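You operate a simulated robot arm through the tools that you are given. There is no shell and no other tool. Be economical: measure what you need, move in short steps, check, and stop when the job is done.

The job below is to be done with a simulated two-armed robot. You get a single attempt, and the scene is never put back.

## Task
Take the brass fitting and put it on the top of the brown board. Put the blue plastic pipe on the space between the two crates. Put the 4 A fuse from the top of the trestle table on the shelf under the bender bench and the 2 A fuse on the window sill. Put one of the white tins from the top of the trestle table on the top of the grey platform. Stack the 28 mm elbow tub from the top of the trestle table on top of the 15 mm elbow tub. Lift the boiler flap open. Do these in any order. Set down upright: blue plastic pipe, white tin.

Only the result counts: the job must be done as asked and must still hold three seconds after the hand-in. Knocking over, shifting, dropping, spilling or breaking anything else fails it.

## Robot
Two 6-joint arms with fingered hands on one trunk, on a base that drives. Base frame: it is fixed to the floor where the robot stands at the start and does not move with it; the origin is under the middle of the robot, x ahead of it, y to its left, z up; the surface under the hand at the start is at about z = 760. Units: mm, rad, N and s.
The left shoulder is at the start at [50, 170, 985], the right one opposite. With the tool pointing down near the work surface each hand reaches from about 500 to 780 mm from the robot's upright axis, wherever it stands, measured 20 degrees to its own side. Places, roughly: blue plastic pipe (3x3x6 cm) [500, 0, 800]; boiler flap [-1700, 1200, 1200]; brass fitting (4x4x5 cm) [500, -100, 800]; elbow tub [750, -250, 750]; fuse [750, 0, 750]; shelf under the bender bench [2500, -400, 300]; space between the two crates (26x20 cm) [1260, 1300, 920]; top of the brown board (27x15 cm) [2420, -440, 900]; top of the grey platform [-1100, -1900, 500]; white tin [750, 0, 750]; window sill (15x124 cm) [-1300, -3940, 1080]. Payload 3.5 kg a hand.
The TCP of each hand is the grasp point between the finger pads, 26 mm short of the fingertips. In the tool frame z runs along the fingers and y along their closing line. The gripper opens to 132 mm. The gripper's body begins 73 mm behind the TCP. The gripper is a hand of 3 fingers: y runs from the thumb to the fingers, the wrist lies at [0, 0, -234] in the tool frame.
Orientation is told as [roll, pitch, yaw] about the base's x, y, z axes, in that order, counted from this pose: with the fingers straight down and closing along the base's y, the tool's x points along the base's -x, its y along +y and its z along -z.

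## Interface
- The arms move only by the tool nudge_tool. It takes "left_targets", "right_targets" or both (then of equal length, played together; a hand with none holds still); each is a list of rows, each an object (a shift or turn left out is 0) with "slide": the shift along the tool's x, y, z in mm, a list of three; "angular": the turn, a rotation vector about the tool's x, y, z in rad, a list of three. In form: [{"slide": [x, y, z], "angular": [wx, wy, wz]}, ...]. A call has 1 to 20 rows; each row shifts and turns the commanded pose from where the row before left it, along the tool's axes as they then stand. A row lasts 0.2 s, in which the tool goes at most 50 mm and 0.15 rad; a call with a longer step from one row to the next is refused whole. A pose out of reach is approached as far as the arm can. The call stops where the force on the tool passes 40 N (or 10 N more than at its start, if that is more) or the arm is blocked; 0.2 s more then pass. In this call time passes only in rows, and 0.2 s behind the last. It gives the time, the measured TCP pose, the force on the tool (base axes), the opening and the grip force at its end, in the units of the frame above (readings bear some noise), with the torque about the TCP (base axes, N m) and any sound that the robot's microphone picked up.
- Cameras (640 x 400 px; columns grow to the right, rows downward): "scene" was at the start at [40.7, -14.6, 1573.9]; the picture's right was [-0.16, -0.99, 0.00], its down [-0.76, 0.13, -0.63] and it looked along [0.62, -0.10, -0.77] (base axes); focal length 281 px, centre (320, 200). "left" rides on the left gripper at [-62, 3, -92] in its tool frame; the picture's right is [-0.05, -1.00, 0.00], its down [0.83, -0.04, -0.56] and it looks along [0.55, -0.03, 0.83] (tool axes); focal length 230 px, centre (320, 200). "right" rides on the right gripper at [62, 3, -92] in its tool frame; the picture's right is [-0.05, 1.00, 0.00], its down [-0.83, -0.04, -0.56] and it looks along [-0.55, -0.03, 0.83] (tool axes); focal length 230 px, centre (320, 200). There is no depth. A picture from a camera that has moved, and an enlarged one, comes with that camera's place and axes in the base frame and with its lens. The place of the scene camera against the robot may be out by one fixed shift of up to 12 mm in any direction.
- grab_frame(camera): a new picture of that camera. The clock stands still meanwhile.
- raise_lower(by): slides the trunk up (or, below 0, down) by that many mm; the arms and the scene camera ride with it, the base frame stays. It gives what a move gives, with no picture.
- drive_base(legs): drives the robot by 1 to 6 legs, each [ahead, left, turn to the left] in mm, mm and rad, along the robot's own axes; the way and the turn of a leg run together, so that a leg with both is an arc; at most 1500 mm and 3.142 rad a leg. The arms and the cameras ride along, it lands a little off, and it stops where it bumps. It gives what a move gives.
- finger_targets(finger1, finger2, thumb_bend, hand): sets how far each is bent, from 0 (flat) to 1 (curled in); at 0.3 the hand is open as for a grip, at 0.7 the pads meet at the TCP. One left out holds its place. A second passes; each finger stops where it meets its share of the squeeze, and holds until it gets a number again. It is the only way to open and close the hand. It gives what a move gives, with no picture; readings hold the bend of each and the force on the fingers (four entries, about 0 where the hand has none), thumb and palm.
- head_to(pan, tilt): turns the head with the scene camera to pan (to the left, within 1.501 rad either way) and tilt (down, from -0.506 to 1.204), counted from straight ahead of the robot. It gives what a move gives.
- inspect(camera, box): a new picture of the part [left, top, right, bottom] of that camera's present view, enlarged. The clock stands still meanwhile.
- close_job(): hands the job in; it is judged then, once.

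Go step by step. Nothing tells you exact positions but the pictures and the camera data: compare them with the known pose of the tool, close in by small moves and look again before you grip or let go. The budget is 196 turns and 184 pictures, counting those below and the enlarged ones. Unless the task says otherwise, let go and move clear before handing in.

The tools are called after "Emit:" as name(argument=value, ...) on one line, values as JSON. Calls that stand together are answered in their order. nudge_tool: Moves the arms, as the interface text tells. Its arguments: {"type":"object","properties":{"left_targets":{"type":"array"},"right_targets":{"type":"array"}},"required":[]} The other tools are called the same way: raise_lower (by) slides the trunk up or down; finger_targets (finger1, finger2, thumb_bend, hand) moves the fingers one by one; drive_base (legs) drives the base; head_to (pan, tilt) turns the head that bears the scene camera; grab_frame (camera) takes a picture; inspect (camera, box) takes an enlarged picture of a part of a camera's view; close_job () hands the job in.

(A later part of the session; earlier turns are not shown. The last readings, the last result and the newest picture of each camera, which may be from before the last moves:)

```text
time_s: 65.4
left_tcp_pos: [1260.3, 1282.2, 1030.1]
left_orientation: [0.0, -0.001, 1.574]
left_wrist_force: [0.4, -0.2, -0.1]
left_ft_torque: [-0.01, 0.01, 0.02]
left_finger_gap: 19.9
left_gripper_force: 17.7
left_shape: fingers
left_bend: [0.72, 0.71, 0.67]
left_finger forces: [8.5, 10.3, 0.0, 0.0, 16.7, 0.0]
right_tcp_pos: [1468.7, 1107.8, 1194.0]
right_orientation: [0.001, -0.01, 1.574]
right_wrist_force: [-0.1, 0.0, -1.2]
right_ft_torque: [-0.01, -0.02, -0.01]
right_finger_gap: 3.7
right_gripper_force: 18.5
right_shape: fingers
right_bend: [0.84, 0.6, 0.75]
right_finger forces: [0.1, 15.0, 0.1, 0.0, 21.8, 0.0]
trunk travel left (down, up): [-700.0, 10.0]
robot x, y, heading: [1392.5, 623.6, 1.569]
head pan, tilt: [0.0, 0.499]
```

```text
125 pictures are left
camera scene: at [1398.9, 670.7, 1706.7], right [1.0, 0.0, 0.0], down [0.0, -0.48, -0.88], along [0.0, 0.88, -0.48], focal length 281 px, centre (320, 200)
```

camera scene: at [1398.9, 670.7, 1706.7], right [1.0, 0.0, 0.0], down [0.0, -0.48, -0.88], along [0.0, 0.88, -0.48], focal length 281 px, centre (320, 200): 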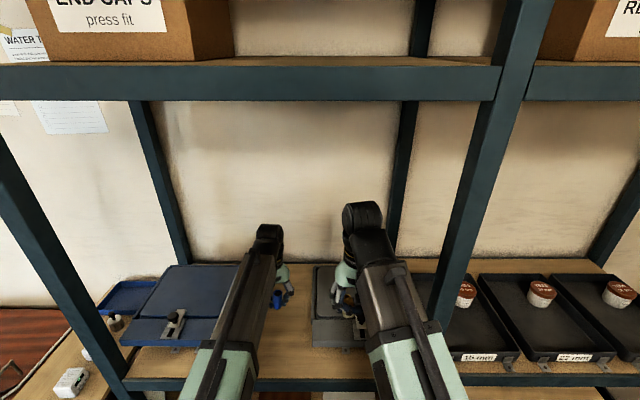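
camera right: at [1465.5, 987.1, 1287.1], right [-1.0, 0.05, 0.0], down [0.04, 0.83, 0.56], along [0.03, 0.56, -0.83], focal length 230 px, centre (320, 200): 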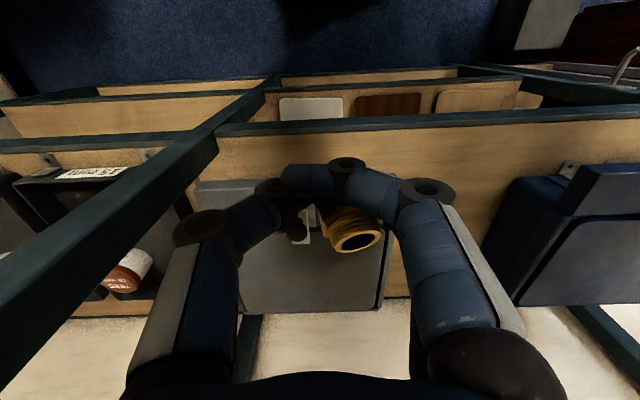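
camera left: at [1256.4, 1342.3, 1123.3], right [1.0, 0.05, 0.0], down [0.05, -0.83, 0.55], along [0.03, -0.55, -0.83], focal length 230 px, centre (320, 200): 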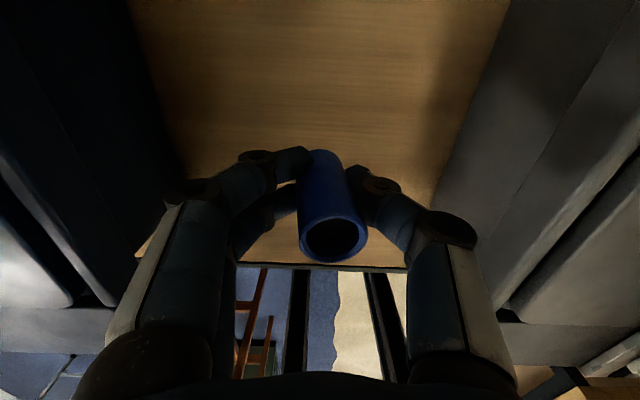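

Well centred. Lowering the pipe toward the shelf.

Emit:
nudge_tool(left_targets=[{"slide": [0, 0, 35]}, {"slide": [0, 0, 25]}, {"slide": [0, 0, 4]}, {"slide": [0, 0, 3]}])

Emit:
nudge_tool(left_targets=[{"slide": [0, 0, 2]}, {"slide": [0, 0, 2]}])

```text
time_s: 66.4
left_tcp_pos: [1261.2, 1283.0, 962.6]
left_orientation: [0.002, -0.002, 1.573]
left_wrist_force: [0.1, 0.1, -0.8]
left_ft_torque: [-0.01, 0.01, 0.01]
left_finger_gap: 19.4
left_gripper_force: 17.9
left_shape: fingers
left_bend: [0.72, 0.71, 0.67]
left_finger forces: [8.5, 10.3, 0.0, 0.0, 16.7, 0.1]
right_tcp_pos: [1469.6, 1107.6, 1194.5]
right_orientation: [0.002, -0.011, 1.574]
right_wrist_force: [0.5, 0.4, 0.2]
right_ft_torque: [-0.02, -0.02, 0.02]
right_finger_gap: 3.6
right_gripper_force: 18.3
right_shape: fingers
right_bend: [0.84, 0.6, 0.75]
right_finger forces: [0.0, 15.0, 0.0, 0.0, 21.9, 0.1]
trunk travel left (down, up): [-700.0, 10.0]
robot x, y, heading: [1393.8, 624.1, 1.572]
head pan, tilt: [0.0, 0.499]
```

```text
time_s: 67.0
left_tcp_pos: [1260.0, 1282.5, 960.0]
left_orientation: [-0.002, -0.001, 1.576]
left_wrist_force: [0.2, 0.1, -0.9]
left_ft_torque: [-0.02, 0.01, 0.0]
left_finger_gap: 19.3
left_gripper_force: 17.5
left_shape: fingers
left_bend: [0.72, 0.71, 0.67]
left_finger forces: [8.5, 10.3, 0.1, 0.0, 16.7, 0.1]
right_tcp_pos: [1468.5, 1107.7, 1195.6]
right_orientation: [0.002, -0.009, 1.575]
right_wrist_force: [-0.6, 0.6, -1.1]
right_ft_torque: [0.01, 0.02, 0.03]
right_finger_gap: 3.8
right_gripper_force: 18.0
right_shape: fingers
right_bend: [0.84, 0.6, 0.75]
right_finger forces: [0.0, 14.9, 0.1, 0.0, 21.8, 0.1]
trunk travel left (down, up): [-700.0, 10.0]
robot x, y, heading: [1393.7, 620.9, 1.573]
head pan, tilt: [0.0, 0.499]
```

Emit:
nudge_tool(left_targets=[{"slide": [0, 0, 2]}])

Emit:
nudge_tool(left_targets=[{"slide": [0, 0, 2]}])

Emit:
nudge_tool(left_targets=[{"slide": [0, 0, 1.5]}])

Emit:
grab_frame(camera="left")

```text
time_s: 67.4
left_tcp_pos: [1259.3, 1281.5, 958.3]
left_orientation: [0.0, -0.002, 1.574]
left_wrist_force: [-0.1, -0.4, 0.3]
left_ft_torque: [0.0, 0.02, 0.06]
left_finger_gap: 19.5
left_gripper_force: 17.8
left_shape: fingers
left_bend: [0.72, 0.71, 0.67]
left_finger forces: [8.5, 10.3, 0.0, 0.0, 16.8, 0.0]
right_tcp_pos: [1468.9, 1108.7, 1194.9]
right_orientation: [0.003, -0.01, 1.574]
right_wrist_force: [0.2, 0.2, -1.3]
right_ft_torque: [0.01, -0.03, 0.03]
right_finger_gap: 3.6
right_gripper_force: 18.4
right_shape: fingers
right_bend: [0.84, 0.6, 0.75]
right_finger forces: [0.0, 15.0, 0.1, 0.0, 21.8, 0.0]
trunk travel left (down, up): [-700.0, 10.0]
robot x, y, heading: [1390.8, 622.0, 1.574]
head pan, tilt: [0.0, 0.499]
```

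```text
time_s: 67.8
left_tcp_pos: [1259.1, 1282.0, 956.5]
left_orientation: [-0.001, -0.002, 1.574]
left_wrist_force: [0.5, 0.4, -0.4]
left_ft_torque: [-0.04, 0.02, 0.01]
left_finger_gap: 19.7
left_gripper_force: 18.0
left_shape: fingers
left_bend: [0.72, 0.71, 0.67]
left_finger forces: [8.4, 10.3, 0.0, 0.1, 16.7, 0.0]
right_tcp_pos: [1468.5, 1109.4, 1195.7]
right_orientation: [0.001, -0.012, 1.574]
right_wrist_force: [0.6, 0.4, -0.7]
right_ft_torque: [-0.01, 0.0, 0.0]
right_finger_gap: 3.6
right_gripper_force: 18.6
right_shape: fingers
right_bend: [0.84, 0.6, 0.75]
right_finger forces: [0.1, 14.9, 0.0, 0.1, 21.7, 0.1]
trunk travel left (down, up): [-700.0, 10.0]
robot x, y, heading: [1397.2, 617.7, 1.575]
head pan, tilt: [0.0, 0.499]
```

```text
time_s: 68.2
left_tcp_pos: [1258.5, 1281.3, 953.9]
left_orientation: [0.0, -0.001, 1.575]
left_wrist_force: [-0.8, 0.4, 1.2]
left_ft_torque: [-0.01, -0.03, -0.05]
left_finger_gap: 19.5
left_gripper_force: 17.7
left_shape: fingers
left_bend: [0.72, 0.71, 0.67]
left_finger forces: [8.5, 10.3, 0.0, 0.1, 16.8, 0.0]
right_tcp_pos: [1467.4, 1106.8, 1194.9]
right_orientation: [0.0, -0.011, 1.575]
right_wrist_force: [0.0, 1.2, -0.6]
right_ft_torque: [0.0, -0.03, -0.02]
right_finger_gap: 3.6
right_gripper_force: 18.8
right_shape: fingers
right_bend: [0.84, 0.6, 0.75]
right_finger forces: [0.0, 14.9, 0.1, 0.0, 21.8, 0.0]
trunk travel left (down, up): [-700.0, 10.0]
robot x, y, heading: [1393.3, 622.8, 1.57]
head pan, tilt: [0.0, 0.499]
```

```text
124 pictures are left
camera left: at [1255.9, 1343.1, 1047.1], right [1.0, 0.05, 0.0], down [0.05, -0.83, 0.55], along [0.03, -0.55, -0.83], focal length 230 px, centre (320, 200)
```

left: 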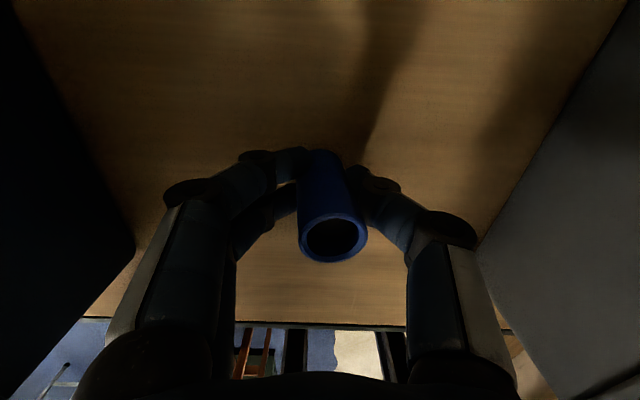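

One more small step to confirm contact.

Emit:
nudge_tool(left_targets=[{"slide": [0, 0, 1.5]}])

Emit:
nudge_tool(left_targets=[{"slide": [0, 0, 1.0]}])

```text
time_s: 68.6
left_tcp_pos: [1258.9, 1282.6, 953.9]
left_orientation: [-0.001, -0.001, 1.576]
left_wrist_force: [0.4, -0.3, 3.8]
left_ft_torque: [-0.01, -0.09, 0.02]
left_finger_gap: 19.4
left_gripper_force: 19.1
left_shape: fingers
left_bend: [0.72, 0.71, 0.67]
left_finger forces: [9.1, 11.0, 0.0, 0.0, 17.3, 0.0]
right_tcp_pos: [1468.9, 1107.5, 1194.3]
right_orientation: [0.002, -0.011, 1.575]
right_wrist_force: [0.4, -0.5, -1.1]
right_ft_torque: [0.0, -0.02, 0.02]
right_finger_gap: 3.7
right_gripper_force: 18.5
right_shape: fingers
right_bend: [0.84, 0.6, 0.75]
right_finger forces: [0.0, 14.9, 0.0, 0.0, 21.8, 0.0]
trunk travel left (down, up): [-700.0, 10.0]
robot x, y, heading: [1396.6, 621.2, 1.567]
head pan, tilt: [0.0, 0.499]
```

```text
time_s: 69.0
left_tcp_pos: [1259.0, 1281.7, 951.8]
left_orientation: [0.0, -0.004, 1.574]
left_wrist_force: [0.6, 0.3, 7.8]
left_ft_torque: [-0.04, -0.1, 0.03]
left_finger_gap: 19.4
left_gripper_force: 19.7
left_shape: fingers
left_bend: [0.72, 0.71, 0.67]
left_finger forces: [9.9, 11.0, 0.1, 0.0, 18.3, 0.1]
right_tcp_pos: [1468.1, 1107.6, 1196.7]
right_orientation: [0.003, -0.01, 1.575]
right_wrist_force: [-0.5, -0.6, -1.2]
right_ft_torque: [0.0, 0.0, 0.03]
right_finger_gap: 3.5
right_gripper_force: 18.3
right_shape: fingers
right_bend: [0.84, 0.6, 0.75]
right_finger forces: [0.0, 14.8, 0.0, 0.0, 21.8, 0.0]
trunk travel left (down, up): [-700.0, 10.0]
robot x, y, heading: [1394.9, 618.1, 1.571]
head pan, tilt: [0.0, 0.499]
```

Contact made. Opening gradually.

Emit:
finger_targets(hand="left", finger1=0.64, finger2=0.63, thumb_bend=0.59)

Emit:
finger_targets(hand="left", finger1=0.4, finger2=0.4, thumb_bend=0.4)

Emit:
grab_frame(camera="left")

```text
time_s: 70.0
left_tcp_pos: [1259.0, 1281.2, 952.5]
left_orientation: [0.002, -0.001, 1.575]
left_wrist_force: [-0.8, -0.4, 2.9]
left_ft_torque: [-0.01, -0.05, 0.0]
left_finger_gap: 28.5
left_gripper_force: 0.9
left_shape: fingers
left_bend: [0.64, 0.63, 0.6]
left_finger forces: [0.1, 0.1, 0.0, 0.0, 2.4, 0.0]
right_tcp_pos: [1468.5, 1107.6, 1195.2]
right_orientation: [0.001, -0.01, 1.573]
right_wrist_force: [-0.5, -0.2, 0.1]
right_ft_torque: [-0.01, 0.0, 0.0]
right_finger_gap: 3.2
right_gripper_force: 18.7
right_shape: fingers
right_bend: [0.84, 0.6, 0.75]
right_finger forces: [0.1, 14.9, 0.1, 0.1, 21.7, 0.0]
trunk travel left (down, up): [-700.0, 10.0]
robot x, y, heading: [1393.1, 625.2, 1.568]
head pan, tilt: [0.0, 0.499]
```

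```text
time_s: 71.0
left_tcp_pos: [1257.9, 1281.9, 952.7]
left_orientation: [0.001, -0.002, 1.572]
left_wrist_force: [0.5, -0.1, 0.0]
left_ft_torque: [0.03, -0.05, -0.04]
left_finger_gap: 101.1
left_gripper_force: 0.1
left_shape: fingers
left_bend: [0.4, 0.4, 0.4]
left_finger forces: [0.1, 0.0, 0.1, 0.0, 0.0, 0.0]
right_tcp_pos: [1468.3, 1107.4, 1195.2]
right_orientation: [0.002, -0.009, 1.575]
right_wrist_force: [-0.6, -0.1, -1.2]
right_ft_torque: [-0.02, -0.05, 0.01]
right_finger_gap: 3.6
right_gripper_force: 18.5
right_shape: fingers
right_bend: [0.84, 0.6, 0.75]
right_finger forces: [0.0, 14.9, 0.0, 0.0, 21.7, 0.0]
trunk travel left (down, up): [-700.0, 10.0]
robot x, y, heading: [1394.8, 625.3, 1.572]
head pan, tilt: [0.0, 0.499]
```

```text
123 pictures are left
camera left: at [1255.5, 1343.0, 1045.0], right [1.0, 0.05, 0.0], down [0.05, -0.83, 0.55], along [0.03, -0.55, -0.83], focal length 230 px, centre (320, 200)
```

left: 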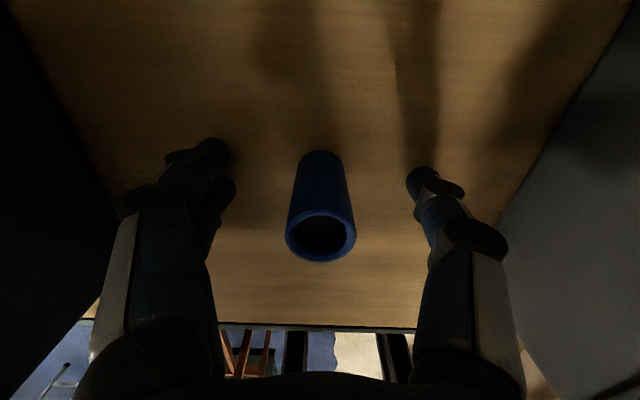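

The pipe stands upright. Lifting the left hand clear and backing off.

Emit:
nudge_tool(left_targets=[{"slide": [0, 0, -40]}, {"slide": [0, 0, -45]}, {"slide": [0, 0, -45]}, {"slide": [0, 0, -45]}, {"slide": [0, 0, -30]}, {"slide": [40, 10, 0]}, {"slide": [40, 10, 0]}, {"slide": [40, 10, 0]}])

Emit:
drive_base(legs=[[-380, 0, 0]])

Emit:
grab_frame(camera="scene")

Emit:
grab_frame(camera="right")

```text
time_s: 72.8
left_tcp_pos: [1229.3, 1159.8, 1157.8]
left_orientation: [-0.001, -0.001, 1.575]
left_wrist_force: [0.3, 0.4, 0.9]
left_ft_torque: [0.0, 0.0, 0.01]
left_finger_gap: 100.9
left_gripper_force: 0.2
left_shape: fingers
left_bend: [0.4, 0.4, 0.4]
left_finger forces: [0.0, 0.0, 0.1, 0.0, 0.1, 0.0]
right_tcp_pos: [1467.8, 1107.9, 1195.5]
right_orientation: [0.003, -0.01, 1.574]
right_wrist_force: [0.2, 0.0, -0.8]
right_ft_torque: [0.0, -0.01, 0.01]
right_finger_gap: 3.6
right_gripper_force: 18.7
right_shape: fingers
right_bend: [0.84, 0.6, 0.75]
right_finger forces: [0.1, 15.0, 0.1, 0.0, 21.8, 0.1]
trunk travel left (down, up): [-700.0, 10.0]
robot x, y, heading: [1392.8, 618.4, 1.574]
head pan, tilt: [0.0, 0.499]
```

```text
time_s: 75.2
left_tcp_pos: [1230.9, 780.0, 1158.7]
left_orientation: [-0.001, -0.001, 1.571]
left_wrist_force: [0.4, 0.2, -0.3]
left_ft_torque: [0.02, 0.03, -0.02]
left_finger_gap: 101.1
left_gripper_force: 0.0
left_shape: fingers
left_bend: [0.4, 0.4, 0.4]
left_finger forces: [0.0, 0.1, 0.0, 0.1, 0.1, 0.1]
right_tcp_pos: [1470.9, 725.5, 1194.6]
right_orientation: [0.002, -0.011, 1.571]
right_wrist_force: [0.6, 0.6, 0.3]
right_ft_torque: [0.04, -0.04, -0.01]
right_finger_gap: 3.9
right_gripper_force: 18.2
right_shape: fingers
right_bend: [0.84, 0.6, 0.75]
right_finger forces: [0.1, 14.8, 0.1, 0.0, 21.8, 0.1]
trunk travel left (down, up): [-700.0, 10.0]
robot x, y, heading: [1392.8, 238.4, 1.565]
head pan, tilt: [0.0, 0.499]
```

```text
122 pictures are left
camera scene: at [1399.3, 288.0, 1706.7], right [1.0, 0.0, 0.0], down [0.0, -0.48, -0.88], along [0.0, 0.88, -0.48], focal length 281 px, centre (320, 200)
```

scene: 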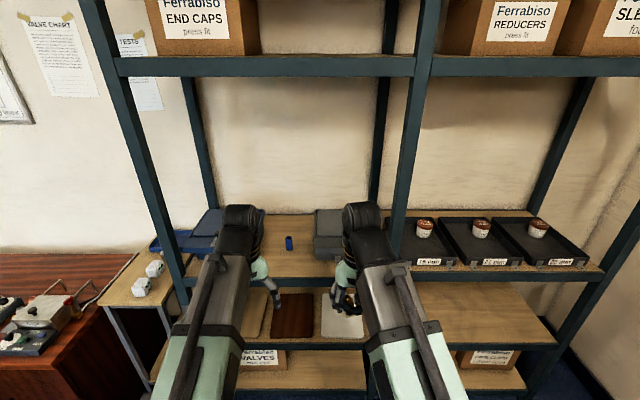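

```text
121 pictures are left
camera right: at [1466.6, 663.3, 1287.9], right [-1.0, 0.05, 0.0], down [0.04, 0.82, 0.56], along [0.03, 0.56, -0.83], focal length 230 px, centre (320, 200)
```

right: 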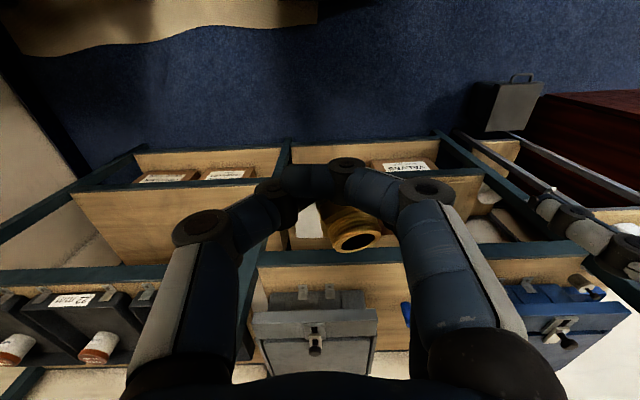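

Pipe is in place. Now over to the bender bench with the brass.

Emit:
drive_base(legs=[[0, -200, 0], [0, 0, -1.565], [0, -510, 0]])

Emit:
head_to(pan=-0.1, tilt=0.75)

Emit:
grab_frame(camera="scene")

```text
time_s: 83.2
left_tcp_pos: [2139.4, -108.5, 1157.7]
left_orientation: [0.002, -0.003, 0.012]
left_wrist_force: [-1.1, 0.3, -0.5]
left_ft_torque: [-0.01, 0.01, 0.01]
left_finger_gap: 101.0
left_gripper_force: 0.2
left_shape: fingers
left_bend: [0.4, 0.4, 0.4]
left_finger forces: [0.1, 0.0, 0.0, 0.0, 0.1, 0.0]
right_tcp_pos: [2086.0, -349.0, 1194.9]
right_orientation: [0.005, -0.01, 0.012]
right_wrist_force: [0.2, -0.5, -1.0]
right_ft_torque: [-0.01, 0.02, 0.02]
right_finger_gap: 3.5
right_gripper_force: 18.8
right_shape: fingers
right_bend: [0.84, 0.6, 0.75]
right_finger forces: [0.1, 14.8, 0.0, 0.1, 21.8, 0.0]
trunk travel left (down, up): [-700.0, 10.0]
robot x, y, heading: [1600.5, -276.9, 0.012]
head pan, tilt: [0.0, 0.499]
```

```text
time_s: 84.0
left_tcp_pos: [2139.3, -107.9, 1157.7]
left_orientation: [-0.001, 0.0, 0.012]
left_wrist_force: [-0.3, 0.7, 1.0]
left_ft_torque: [0.0, -0.01, -0.01]
left_finger_gap: 101.0
left_gripper_force: 0.0
left_shape: fingers
left_bend: [0.4, 0.4, 0.4]
left_finger forces: [0.0, 0.0, 0.1, 0.1, 0.1, 0.0]
right_tcp_pos: [2085.8, -347.6, 1194.9]
right_orientation: [0.002, -0.011, 0.013]
right_wrist_force: [0.6, -0.4, -1.5]
right_ft_torque: [-0.02, 0.03, -0.01]
right_finger_gap: 3.5
right_gripper_force: 18.2
right_shape: fingers
right_bend: [0.84, 0.6, 0.75]
right_finger forces: [0.1, 14.9, 0.0, 0.0, 21.9, 0.0]
trunk travel left (down, up): [-700.0, 10.0]
robot x, y, heading: [1596.0, -276.6, 0.008]
head pan, tilt: [-0.099, 0.75]
```

```text
120 pictures are left
camera scene: at [1647.7, -286.6, 1684.8], right [-0.09, -1.0, 0.0], down [-0.68, 0.06, -0.73], along [0.73, -0.06, -0.68], focal length 281 px, centre (320, 200)
```

scene: 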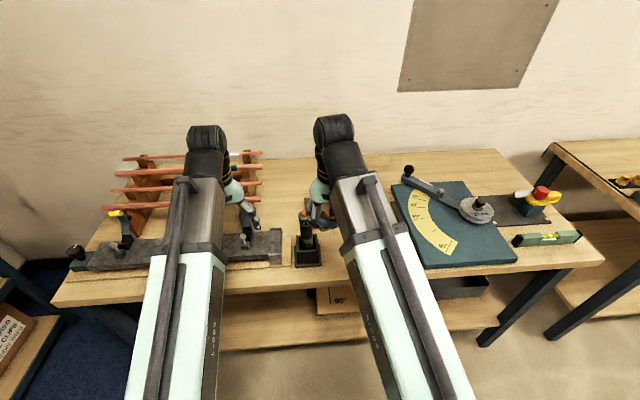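

The right arm hides the board; use the hand cameras.

Emit:
grab_frame(camera="right")

Emit:
head_to(pan=0.5, tilt=0.75)

Emit:
grab_frame(camera="scene")

```text
119 pictures are left
camera right: at [2023.4, -344.8, 1287.5], right [0.04, 1.0, 0.0], down [0.83, -0.03, 0.56], along [0.56, -0.02, -0.83], focal length 230 px, centre (320, 200)
```

right: 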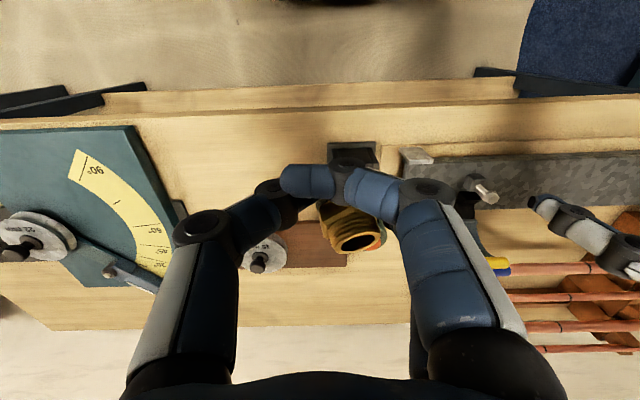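

```text
time_s: 85.0
left_tcp_pos: [2139.3, -106.7, 1157.7]
left_orientation: [0.001, -0.001, 0.012]
left_wrist_force: [-0.2, -0.5, 0.3]
left_ft_torque: [0.02, 0.04, 0.0]
left_finger_gap: 100.7
left_gripper_force: 0.0
left_shape: fingers
left_bend: [0.4, 0.4, 0.4]
left_finger forces: [0.0, 0.0, 0.1, 0.1, 0.1, 0.1]
right_tcp_pos: [2087.1, -348.8, 1195.9]
right_orientation: [0.002, -0.01, 0.014]
right_wrist_force: [-0.9, -0.1, -0.8]
right_ft_torque: [-0.02, 0.0, 0.01]
right_finger_gap: 4.0
right_gripper_force: 18.6
right_shape: fingers
right_bend: [0.84, 0.6, 0.75]
right_finger forces: [0.1, 14.9, 0.1, 0.0, 21.9, 0.0]
trunk travel left (down, up): [-700.0, 10.0]
robot x, y, heading: [1597.2, -279.4, 0.009]
head pan, tilt: [0.499, 0.75]
```

```text
118 pictures are left
camera scene: at [1637.5, -238.8, 1684.7], right [0.49, -0.87, 0.0], down [-0.6, -0.33, -0.73], along [0.64, 0.36, -0.68], focal length 281 px, centre (320, 200)
```

scene: 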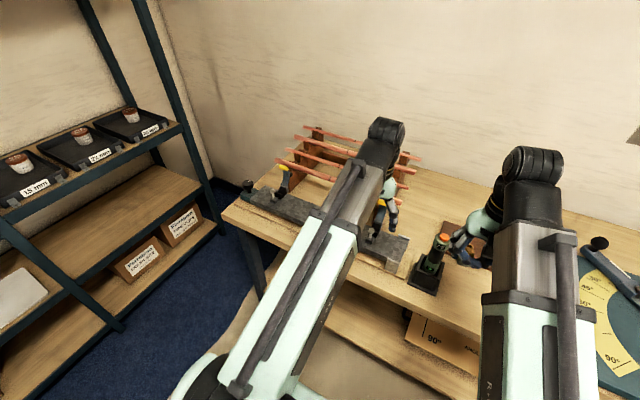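

The brown board is visible to the right hand: x≈2345–2491, y≈-296 to -566, with the grey disc on its right part; the torch stands in front of its left end. I'll aim for (2415, -375), approaching straight ahead with the left hand moved aside.

Emit:
nudge_tool(left_targets=[{"slide": [15, 40, 0]}, {"slide": [15, 40, 0]}, {"slide": [15, 40, 0]}])

Emit:
drive_base(legs=[[100, -97, -0.009]])

Emit:
grab_frame(camera="right")

```text
time_s: 85.8
left_tcp_pos: [2091.9, 13.2, 1155.6]
left_orientation: [0.002, -0.001, 0.01]
left_wrist_force: [-1.1, -0.2, -1.4]
left_ft_torque: [0.0, 0.01, -0.01]
left_finger_gap: 101.0
left_gripper_force: 0.1
left_shape: fingers
left_bend: [0.4, 0.4, 0.4]
left_finger forces: [0.0, 0.1, 0.0, 0.0, 0.0, 0.0]
right_tcp_pos: [2086.1, -347.9, 1195.3]
right_orientation: [0.001, -0.011, 0.013]
right_wrist_force: [-0.1, 0.1, -1.6]
right_ft_torque: [-0.02, 0.02, -0.04]
right_finger_gap: 3.7
right_gripper_force: 18.5
right_shape: fingers
right_bend: [0.84, 0.6, 0.75]
right_finger forces: [0.1, 14.7, 0.1, 0.0, 21.8, 0.1]
trunk travel left (down, up): [-700.0, 10.0]
robot x, y, heading: [1599.3, -277.5, 0.01]
head pan, tilt: [0.499, 0.75]
```

```text
time_s: 87.1
left_tcp_pos: [2195.6, -92.5, 1156.5]
left_orientation: [0.002, 0.0, 0.002]
left_wrist_force: [-0.3, 0.3, 0.5]
left_ft_torque: [0.02, 0.02, -0.01]
left_finger_gap: 101.2
left_gripper_force: 0.1
left_shape: fingers
left_bend: [0.4, 0.4, 0.4]
left_finger forces: [0.1, 0.0, 0.1, 0.1, 0.1, 0.0]
right_tcp_pos: [2187.2, -451.0, 1193.7]
right_orientation: [0.004, -0.009, 0.0]
right_wrist_force: [0.8, -0.7, -1.6]
right_ft_torque: [0.02, 0.04, -0.03]
right_finger_gap: 3.6
right_gripper_force: 18.5
right_shape: fingers
right_bend: [0.84, 0.6, 0.75]
right_finger forces: [0.1, 14.9, 0.1, 0.0, 22.0, 0.1]
trunk travel left (down, up): [-700.0, 10.0]
robot x, y, heading: [1700.5, -371.2, 0.004]
head pan, tilt: [0.499, 0.75]
```

```text
117 pictures are left
camera right: at [2123.6, -447.9, 1286.9], right [0.05, 1.0, 0.0], down [0.83, -0.04, 0.56], along [0.56, -0.03, -0.83], focal length 230 px, centre (320, 200)
```

right: 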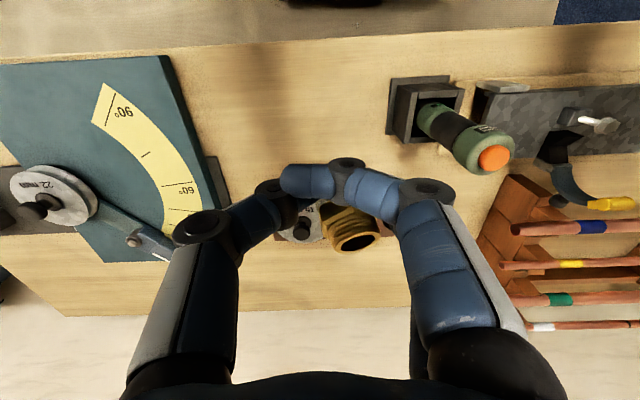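

Torch is at about (2226, -276), top z≈1070. I drive 60 mm more and bring the brass above the board's free part.

Emit:
drive_base(legs=[[60, 0, -0.004]])

Emit:
nudge_tool(right_targets=[{"slide": [-42, 18, 0]}, {"slide": [-42, 18, 0]}, {"slide": [-42, 18, 0]}, {"slide": [-38, 17, 0]}, {"slide": [0, 0, 45]}, {"slide": [0, 0, 45]}, {"slide": [0, 0, 20]}])

Emit:
grab_frame(camera="right")

Emit:
grab_frame(camera="left")

```text
time_s: 88.0
left_tcp_pos: [2257.6, -92.0, 1154.9]
left_orientation: [0.001, -0.001, -0.003]
left_wrist_force: [-0.2, -0.4, 0.0]
left_ft_torque: [0.0, 0.07, 0.0]
left_finger_gap: 101.3
left_gripper_force: 0.1
left_shape: fingers
left_bend: [0.4, 0.4, 0.4]
left_finger forces: [0.1, 0.0, 0.0, 0.0, 0.0, 0.1]
right_tcp_pos: [2245.9, -451.8, 1194.0]
right_orientation: [0.002, -0.007, -0.003]
right_wrist_force: [1.3, 0.0, -1.6]
right_ft_torque: [-0.06, 0.05, -0.05]
right_finger_gap: 3.7
right_gripper_force: 19.1
right_shape: fingers
right_bend: [0.84, 0.6, 0.75]
right_finger forces: [0.1, 14.8, 0.0, 0.1, 21.9, 0.0]
trunk travel left (down, up): [-700.0, 10.0]
robot x, y, heading: [1764.3, -373.6, -0.006]
head pan, tilt: [0.499, 0.75]
```

```text
time_s: 89.7
left_tcp_pos: [2256.6, -92.6, 1157.3]
left_orientation: [0.0, -0.002, -0.002]
left_wrist_force: [-0.2, 1.2, 0.0]
left_ft_torque: [0.04, -0.02, 0.01]
left_finger_gap: 101.1
left_gripper_force: 0.0
left_shape: fingers
left_bend: [0.4, 0.4, 0.4]
left_finger forces: [0.1, 0.1, 0.0, 0.0, 0.0, 0.0]
right_tcp_pos: [2410.2, -379.6, 1085.2]
right_orientation: [0.001, -0.009, -0.005]
right_wrist_force: [-0.9, 0.7, -0.7]
right_ft_torque: [0.01, 0.02, -0.02]
right_finger_gap: 3.1
right_gripper_force: 18.4
right_shape: fingers
right_bend: [0.84, 0.6, 0.75]
right_finger forces: [0.0, 14.8, 0.0, 0.1, 22.0, 0.0]
trunk travel left (down, up): [-700.0, 10.0]
robot x, y, heading: [1760.0, -377.1, -0.006]
head pan, tilt: [0.499, 0.75]
```

```text
116 pictures are left
camera right: at [2346.8, -376.1, 1177.5], right [0.05, 1.0, 0.0], down [0.82, -0.05, 0.56], along [0.56, -0.03, -0.83], focal length 230 px, centre (320, 200)
```

right: 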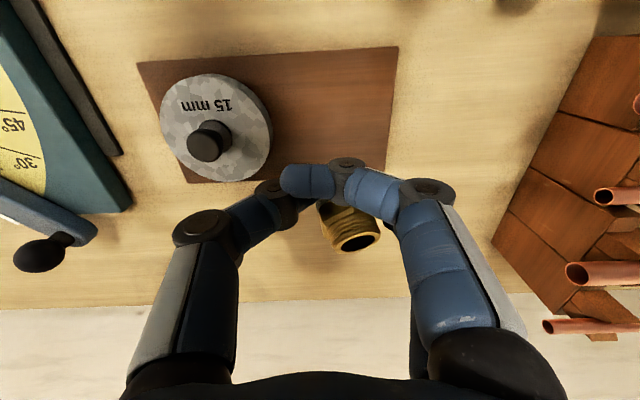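

```text
115 pictures are left
camera left: at [2316.8, -89.9, 1249.8], right [0.05, -1.0, 0.0], down [-0.83, -0.04, 0.55], along [-0.55, -0.03, -0.83], focal length 230 px, centre (320, 200)
```

left: 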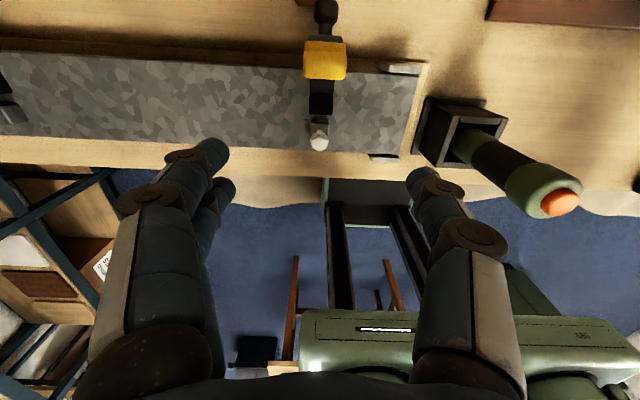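

Free part of the board is centred at about (2411, -362); brass is nearly above. Lowering.

Emit:
nudge_tool(right_targets=[{"slide": [0, 12, 40]}, {"slide": [0, 0, 40]}, {"slide": [0, 0, 35]}, {"slide": [0, 0, 10]}])

Emit:
grab_frame(camera="right")

```text
time_s: 90.7
left_tcp_pos: [2256.1, -91.2, 1156.4]
left_orientation: [0.0, -0.002, -0.004]
left_wrist_force: [0.5, -0.8, 0.0]
left_ft_torque: [0.01, 0.07, 0.02]
left_finger_gap: 100.9
left_gripper_force: 0.1
left_shape: fingers
left_bend: [0.4, 0.4, 0.4]
left_finger forces: [0.0, 0.1, 0.1, 0.0, 0.1, 0.0]
right_tcp_pos: [2411.5, -368.5, 961.0]
right_orientation: [0.002, -0.01, -0.003]
right_wrist_force: [-1.0, 0.3, -1.2]
right_ft_torque: [-0.01, 0.02, -0.01]
right_finger_gap: 3.4
right_gripper_force: 18.5
right_shape: fingers
right_bend: [0.84, 0.6, 0.75]
right_finger forces: [0.1, 14.8, 0.2, 0.0, 22.1, 0.1]
trunk travel left (down, up): [-700.0, 10.0]
robot x, y, heading: [1759.2, -372.6, -0.004]
head pan, tilt: [0.499, 0.75]
```

```text
114 pictures are left
camera right: at [2348.7, -364.1, 1053.8], right [0.06, 1.0, 0.0], down [0.82, -0.05, 0.56], along [0.56, -0.03, -0.83], focal length 230 px, centre (320, 200)
```

right: 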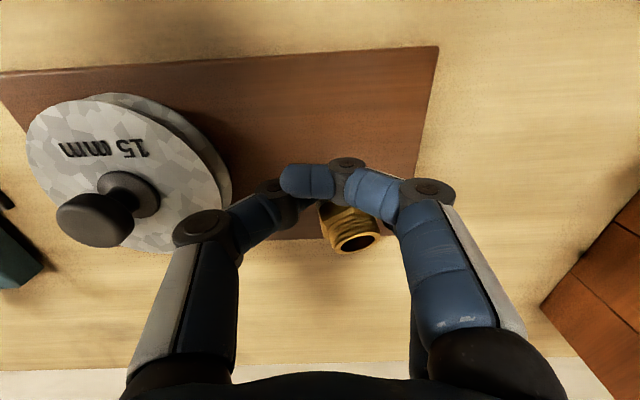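

Emit:
nudge_tool(right_targets=[{"slide": [0, 0, 8]}, {"slide": [0, 0, 4]}, {"slide": [0, 0, 3]}])

Emit:
nudge_tool(right_targets=[{"slide": [0, 0, 3]}, {"slide": [0, 0, 2]}])

Emit:
nudge_tool(right_targets=[{"slide": [0, 0, 2]}])

```text
time_s: 91.5
left_tcp_pos: [2254.2, -92.1, 1156.9]
left_orientation: [-0.001, -0.003, -0.006]
left_wrist_force: [-0.2, -0.1, 0.1]
left_ft_torque: [0.03, -0.01, -0.01]
left_finger_gap: 101.0
left_gripper_force: 0.1
left_shape: fingers
left_bend: [0.4, 0.4, 0.4]
left_finger forces: [0.1, 0.1, 0.0, 0.0, 0.1, 0.1]
right_tcp_pos: [2411.4, -368.3, 946.7]
right_orientation: [0.001, -0.012, -0.004]
right_wrist_force: [-0.2, -0.5, -1.3]
right_ft_torque: [0.02, 0.01, 0.01]
right_finger_gap: 3.0
right_gripper_force: 18.4
right_shape: fingers
right_bend: [0.84, 0.6, 0.75]
right_finger forces: [0.1, 14.8, 0.1, 0.1, 22.1, 0.0]
trunk travel left (down, up): [-700.0, 10.0]
robot x, y, heading: [1757.1, -374.0, -0.005]
head pan, tilt: [0.499, 0.75]
```

```text
time_s: 92.0
left_tcp_pos: [2257.4, -92.9, 1156.9]
left_orientation: [0.0, -0.003, -0.004]
left_wrist_force: [-0.6, 0.4, 0.1]
left_ft_torque: [0.03, 0.0, 0.02]
left_finger_gap: 100.9
left_gripper_force: 0.1
left_shape: fingers
left_bend: [0.4, 0.4, 0.4]
left_finger forces: [0.0, 0.0, 0.1, 0.0, 0.0, 0.0]
right_tcp_pos: [2411.3, -368.5, 941.9]
right_orientation: [0.001, -0.012, -0.004]
right_wrist_force: [0.3, 0.6, -1.0]
right_ft_torque: [-0.01, 0.01, 0.0]
right_finger_gap: 3.3
right_gripper_force: 18.0
right_shape: fingers
right_bend: [0.84, 0.6, 0.75]
right_finger forces: [0.0, 14.8, 0.0, 0.1, 22.1, 0.0]
trunk travel left (down, up): [-700.0, 10.0]
robot x, y, heading: [1759.5, -374.2, -0.002]
head pan, tilt: [0.499, 0.75]
```

```text
time_s: 92.5
left_tcp_pos: [2255.4, -92.6, 1155.7]
left_orientation: [0.001, -0.001, -0.005]
left_wrist_force: [0.4, -0.2, -0.5]
left_ft_torque: [0.02, 0.02, 0.0]
left_finger_gap: 101.2
left_gripper_force: 0.1
left_shape: fingers
left_bend: [0.4, 0.4, 0.4]
left_finger forces: [0.1, 0.0, 0.0, 0.0, 0.0, 0.0]
right_tcp_pos: [2410.7, -367.7, 940.2]
right_orientation: [0.0, -0.011, -0.003]
right_wrist_force: [0.0, -0.5, 0.1]
right_ft_torque: [-0.02, 0.02, 0.02]
right_finger_gap: 3.5
right_gripper_force: 18.4
right_shape: fingers
right_bend: [0.84, 0.6, 0.75]
right_finger forces: [0.0, 14.8, 0.0, 0.0, 22.3, 0.0]
trunk travel left (down, up): [-700.0, 10.0]
robot x, y, heading: [1760.1, -375.5, -0.003]
head pan, tilt: [0.499, 0.75]
```

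Emit:
nudge_tool(right_targets=[{"slide": [0, 0, 2]}])

Emit:
nudge_tool(right_targets=[{"slide": [0, 0, 2]}])

Emit:
inspect(camera="right", box=[220, 100, 480, 280])

```text
time_s: 92.8
left_tcp_pos: [2255.9, -92.1, 1156.9]
left_orientation: [0.0, -0.001, -0.003]
left_wrist_force: [-1.0, 0.6, -0.1]
left_ft_torque: [0.0, 0.01, 0.04]
left_finger_gap: 101.2
left_gripper_force: 0.0
left_shape: fingers
left_bend: [0.4, 0.4, 0.4]
left_finger forces: [0.0, 0.1, 0.0, 0.1, 0.1, 0.1]
right_tcp_pos: [2410.7, -369.2, 938.0]
right_orientation: [0.001, -0.008, -0.004]
right_wrist_force: [0.0, -0.3, -1.2]
right_ft_torque: [0.0, 0.01, -0.03]
right_finger_gap: 3.5
right_gripper_force: 18.3
right_shape: fingers
right_bend: [0.84, 0.6, 0.75]
right_finger forces: [0.0, 14.8, 0.0, 0.1, 22.0, 0.0]
trunk travel left (down, up): [-700.0, 10.0]
robot x, y, heading: [1756.6, -373.0, -0.006]
head pan, tilt: [0.499, 0.75]
```

```text
time_s: 93.2
left_tcp_pos: [2256.1, -92.3, 1156.8]
left_orientation: [0.002, -0.001, -0.003]
left_wrist_force: [-0.3, 0.8, -0.3]
left_ft_torque: [-0.02, 0.05, 0.02]
left_finger_gap: 100.9
left_gripper_force: 0.1
left_shape: fingers
left_bend: [0.4, 0.4, 0.4]
left_finger forces: [0.0, 0.1, 0.0, 0.1, 0.0, 0.0]
right_tcp_pos: [2411.6, -370.1, 935.3]
right_orientation: [0.0, -0.01, -0.004]
right_wrist_force: [-0.3, -0.7, -1.2]
right_ft_torque: [0.0, 0.0, -0.04]
right_finger_gap: 3.5
right_gripper_force: 18.6
right_shape: fingers
right_bend: [0.84, 0.6, 0.75]
right_finger forces: [0.0, 14.9, 0.0, 0.0, 22.1, 0.0]
trunk travel left (down, up): [-700.0, 10.0]
robot x, y, heading: [1756.4, -369.3, -0.007]
head pan, tilt: [0.499, 0.75]
```

```text
2.22 times, centred on (350, 190) of right
camera zoom: at [2348.2, -365.3, 1028.2], right [0.06, 1.0, 0.0], down [0.83, -0.05, 0.56], along [0.56, -0.03, -0.83], focal length 511 px, centre (253, 222)
```

zoom: 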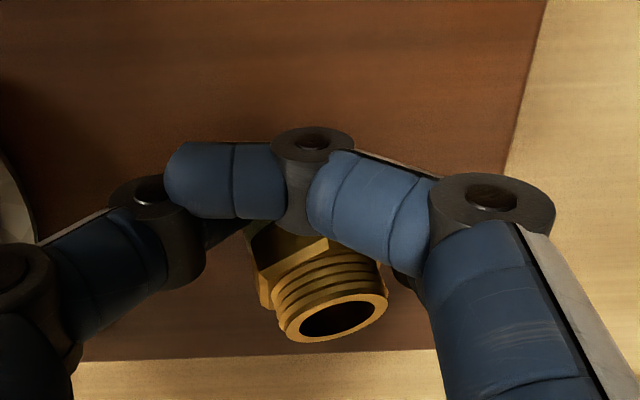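

Emit:
nudge_tool(right_targets=[{"slide": [0, 0, 1.5]}, {"slide": [0, 0, 1.5]}])

Emit:
nudge_tool(right_targets=[{"slide": [0, 0, 1.5]}, {"slide": [0, 0, 1.5]}])

Emit:
nudge_tool(right_targets=[{"slide": [0, 0, 1.5]}, {"slide": [0, 0, 1.5]}])

```text
time_s: 93.8
left_tcp_pos: [2255.6, -93.6, 1157.1]
left_orientation: [0.001, -0.002, -0.003]
left_wrist_force: [0.5, 0.4, -0.6]
left_ft_torque: [-0.01, 0.0, 0.03]
left_finger_gap: 101.0
left_gripper_force: 0.0
left_shape: fingers
left_bend: [0.4, 0.4, 0.4]
left_finger forces: [0.0, 0.1, 0.0, 0.0, 0.1, 0.1]
right_tcp_pos: [2411.6, -369.3, 933.4]
right_orientation: [0.0, -0.01, -0.005]
right_wrist_force: [0.8, -0.7, -0.7]
right_ft_torque: [0.0, 0.04, 0.0]
right_finger_gap: 3.4
right_gripper_force: 18.0
right_shape: fingers
right_bend: [0.84, 0.6, 0.75]
right_finger forces: [0.0, 14.7, 0.0, 0.1, 22.2, 0.0]
trunk travel left (down, up): [-700.0, 10.0]
robot x, y, heading: [1758.8, -374.7, -0.005]
head pan, tilt: [0.499, 0.75]
```

```text
time_s: 94.5
left_tcp_pos: [2255.2, -92.5, 1157.0]
left_orientation: [-0.002, -0.002, -0.004]
left_wrist_force: [-0.3, -1.2, 0.2]
left_ft_torque: [-0.03, 0.01, -0.01]
left_finger_gap: 101.1
left_gripper_force: 0.0
left_shape: fingers
left_bend: [0.4, 0.4, 0.4]
left_finger forces: [0.1, 0.0, 0.0, 0.0, 0.0, 0.0]
right_tcp_pos: [2412.3, -369.0, 930.5]
right_orientation: [0.001, -0.01, -0.006]
right_wrist_force: [0.3, -0.7, -1.1]
right_ft_torque: [-0.05, 0.03, -0.01]
right_finger_gap: 3.5
right_gripper_force: 19.1
right_shape: fingers
right_bend: [0.84, 0.6, 0.75]
right_finger forces: [0.0, 14.8, 0.0, 0.0, 22.1, 0.0]
trunk travel left (down, up): [-700.0, 10.0]
robot x, y, heading: [1761.1, -370.7, -0.005]
head pan, tilt: [0.499, 0.75]
```

```text
time_s: 95.0
left_tcp_pos: [2255.1, -91.9, 1157.5]
left_orientation: [0.0, -0.002, -0.004]
left_wrist_force: [0.4, 0.3, -1.3]
left_ft_torque: [0.01, 0.03, -0.04]
left_finger_gap: 101.2
left_gripper_force: 0.2
left_shape: fingers
left_bend: [0.4, 0.4, 0.4]
left_finger forces: [0.0, 0.1, 0.1, 0.1, 0.1, 0.0]
right_tcp_pos: [2410.5, -368.3, 927.7]
right_orientation: [0.001, -0.011, -0.005]
right_wrist_force: [-3.1, -0.2, 9.9]
right_ft_torque: [0.11, -0.03, 0.0]
right_finger_gap: 3.1
right_gripper_force: 19.9
right_shape: fingers
right_bend: [0.84, 0.6, 0.76]
right_finger forces: [0.0, 13.8, 0.1, 0.0, 26.5, 0.0]
trunk travel left (down, up): [-700.0, 10.0]
robot x, y, heading: [1760.3, -372.6, -0.002]
head pan, tilt: [0.499, 0.75]
```

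Contact. Opening in stages.

Emit:
finger_targets(hand="right", finger2=0.57, thumb_bend=0.71)

Emit:
grab_frame(camera="right")

```text
time_s: 96.0
left_tcp_pos: [2256.1, -92.8, 1156.7]
left_orientation: [0.0, -0.002, -0.004]
left_wrist_force: [0.2, -0.3, -0.8]
left_ft_torque: [0.03, 0.03, -0.04]
left_finger_gap: 101.2
left_gripper_force: 0.1
left_shape: fingers
left_bend: [0.4, 0.4, 0.4]
left_finger forces: [0.0, 0.0, 0.0, 0.0, 0.1, 0.0]
right_tcp_pos: [2411.6, -369.2, 926.3]
right_orientation: [0.002, -0.01, -0.004]
right_wrist_force: [-0.2, -0.1, 0.0]
right_ft_torque: [0.0, 0.06, 0.0]
right_finger_gap: 5.3
right_gripper_force: 0.4
right_shape: fingers
right_bend: [0.84, 0.56, 0.71]
right_finger forces: [0.2, 0.5, 0.1, 0.0, 0.0, 0.1]
trunk travel left (down, up): [-700.0, 10.0]
robot x, y, heading: [1761.0, -375.2, -0.003]
head pan, tilt: [0.499, 0.75]
```

```text
112 pictures are left
camera right: at [2348.5, -365.3, 1019.1], right [0.06, 1.0, 0.0], down [0.83, -0.05, 0.56], along [0.56, -0.03, -0.83], focal length 230 px, centre (320, 200)
```

right: 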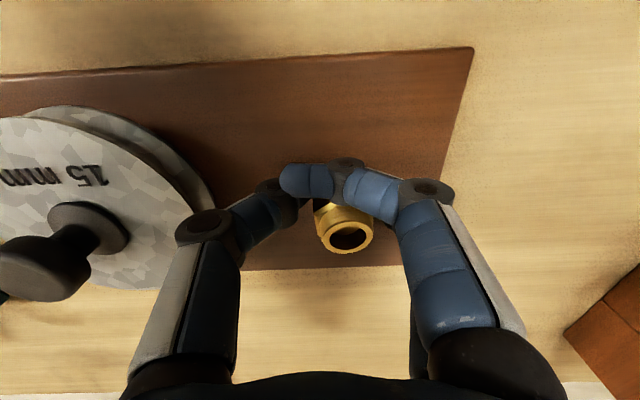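

Emit:
finger_targets(hand="right", finger1=0.4, finger2=0.4, thumb_bend=0.55)

Emit:
grab_frame(camera="right")

```text
time_s: 97.0
left_tcp_pos: [2254.8, -92.4, 1156.7]
left_orientation: [0.0, -0.001, -0.004]
left_wrist_force: [0.5, 0.7, 0.3]
left_ft_torque: [-0.03, -0.03, 0.01]
left_finger_gap: 101.2
left_gripper_force: 0.1
left_shape: fingers
left_bend: [0.4, 0.4, 0.4]
left_finger forces: [0.1, 0.0, 0.1, 0.0, 0.0, 0.0]
right_tcp_pos: [2410.4, -369.6, 926.1]
right_orientation: [0.0, -0.011, -0.003]
right_wrist_force: [0.5, 0.7, 2.6]
right_ft_torque: [-0.07, 0.01, 0.01]
right_finger_gap: 74.3
right_gripper_force: 1.0
right_shape: fingers
right_bend: [0.4, 0.4, 0.56]
right_finger forces: [0.0, 0.1, 0.0, 0.0, 2.6, 0.1]
trunk travel left (down, up): [-700.0, 10.0]
robot x, y, heading: [1757.5, -372.4, -0.008]
head pan, tilt: [0.499, 0.75]
```

```text
111 pictures are left
camera right: at [2348.5, -365.2, 1019.3], right [0.05, 1.0, 0.0], down [0.82, -0.05, 0.56], along [0.56, -0.03, -0.83], focal length 230 px, centre (320, 200)
```

right: 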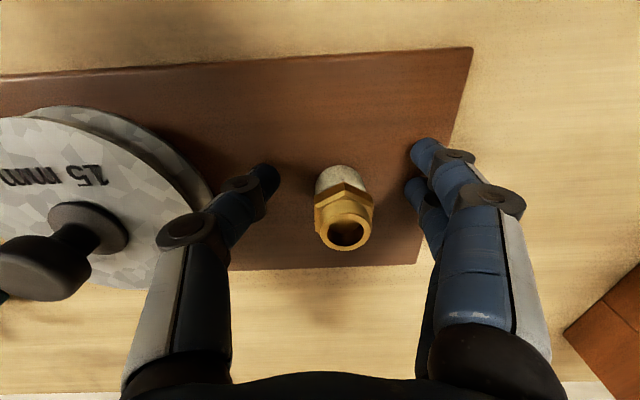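

The brass fitting stands on the board. Lifting the hand away, then turning round to the far side of the table for the fuses.

Emit:
nudge_tool(right_targets=[{"slide": [0, 0, -20]}, {"slide": [0, 0, -45]}, {"slide": [0, 0, -45]}, {"slide": [0, 0, -45]}, {"slide": [0, 0, -45]}, {"slide": [20, 0, -30]}, {"slide": [45, 0, 0]}, {"slide": [45, 0, 0]}])

Emit:
grab_frame(camera="right")

Emit:
drive_base(legs=[[-170, 0, 0], [0, 0, 1.57], [0, 0, 1.57]])

Emit:
head_to(pan=0.0, tilt=0.7)

Emit:
grab_frame(camera="scene")

```text
time_s: 98.8
left_tcp_pos: [2255.3, -92.2, 1157.5]
left_orientation: [-0.001, -0.003, -0.004]
left_wrist_force: [0.5, 0.8, 0.0]
left_ft_torque: [-0.02, -0.01, 0.01]
left_finger_gap: 101.1
left_gripper_force: 0.0
left_shape: fingers
left_bend: [0.4, 0.4, 0.4]
left_finger forces: [0.1, 0.0, 0.0, 0.0, 0.0, 0.0]
right_tcp_pos: [2297.3, -368.9, 1156.3]
right_orientation: [0.003, -0.01, -0.004]
right_wrist_force: [0.1, -0.2, -0.8]
right_ft_torque: [0.01, -0.01, 0.01]
right_finger_gap: 75.7
right_gripper_force: 0.0
right_shape: fingers
right_bend: [0.4, 0.4, 0.55]
right_finger forces: [0.0, 0.0, 0.0, 0.0, 0.0, 0.0]
trunk travel left (down, up): [-700.0, 10.0]
robot x, y, heading: [1757.7, -371.6, -0.002]
head pan, tilt: [0.499, 0.75]
```

```text
110 pictures are left
camera right: at [2234.3, -364.8, 1249.3], right [0.06, 1.0, 0.0], down [0.83, -0.05, 0.56], along [0.56, -0.03, -0.83], focal length 230 px, centre (320, 200)
```

right: 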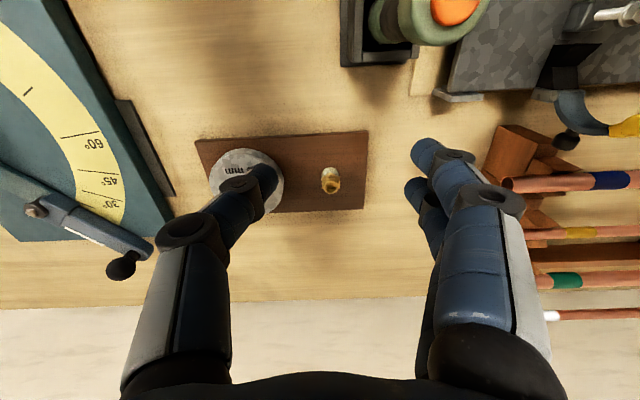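

```text
time_s: 108.0
left_tcp_pos: [1087.7, -650.2, 1157.0]
left_orientation: [0.0, 0.0, 3.131]
left_wrist_force: [-0.3, -0.4, 0.2]
left_ft_torque: [0.01, -0.03, 0.03]
left_finger_gap: 101.2
left_gripper_force: 0.0
left_shape: fingers
left_bend: [0.4, 0.4, 0.4]
left_finger forces: [0.0, 0.0, 0.0, 0.0, 0.0, 0.1]
right_tcp_pos: [1046.6, -374.5, 1157.4]
right_orientation: [0.002, -0.011, 3.13]
right_wrist_force: [0.2, -0.4, 0.5]
right_ft_torque: [-0.02, 0.02, -0.01]
right_finger_gap: 75.3
right_gripper_force: 0.1
right_shape: fingers
right_bend: [0.4, 0.4, 0.55]
right_finger forces: [0.0, 0.0, 0.0, 0.1, 0.1, 0.0]
trunk travel left (down, up): [-700.0, 10.0]
robot x, y, heading: [1584.3, -374.9, 3.13]
head pan, tilt: [0.499, 0.75]
```

```text
time_s: 108.9
left_tcp_pos: [1087.0, -650.9, 1156.0]
left_orientation: [-0.001, -0.002, 3.132]
left_wrist_force: [0.2, -0.5, 0.0]
left_ft_torque: [0.0, 0.01, 0.0]
left_finger_gap: 101.0
left_gripper_force: 0.0
left_shape: fingers
left_bend: [0.4, 0.4, 0.4]
left_finger forces: [0.1, 0.0, 0.0, 0.0, 0.0, 0.0]
right_tcp_pos: [1047.6, -375.0, 1156.8]
right_orientation: [0.001, -0.01, 3.132]
right_wrist_force: [0.2, 0.5, 0.0]
right_ft_torque: [0.0, 0.01, 0.02]
right_finger_gap: 75.5
right_gripper_force: 0.0
right_shape: fingers
right_bend: [0.4, 0.4, 0.55]
right_finger forces: [0.0, 0.0, 0.0, 0.1, 0.0, 0.0]
trunk travel left (down, up): [-700.0, 10.0]
robot x, y, heading: [1588.4, -368.9, 3.131]
head pan, tilt: [0.0, 0.7]
```

```text
109 pictures are left
camera scene: at [1547.4, -374.8, 1689.0], right [0.01, 1.0, 0.0], down [0.64, -0.01, -0.76], along [-0.76, 0.01, -0.64], focal length 281 px, centre (320, 200)
```

scene: 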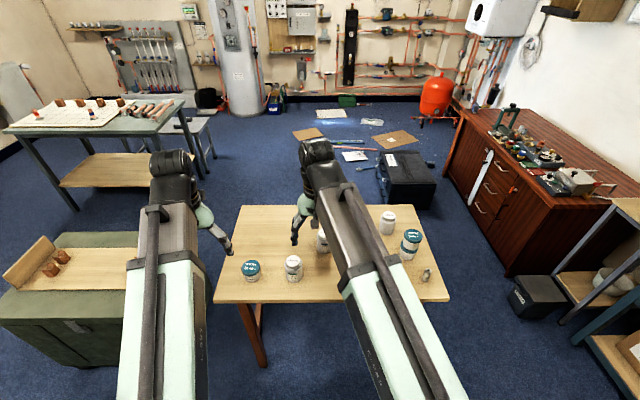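

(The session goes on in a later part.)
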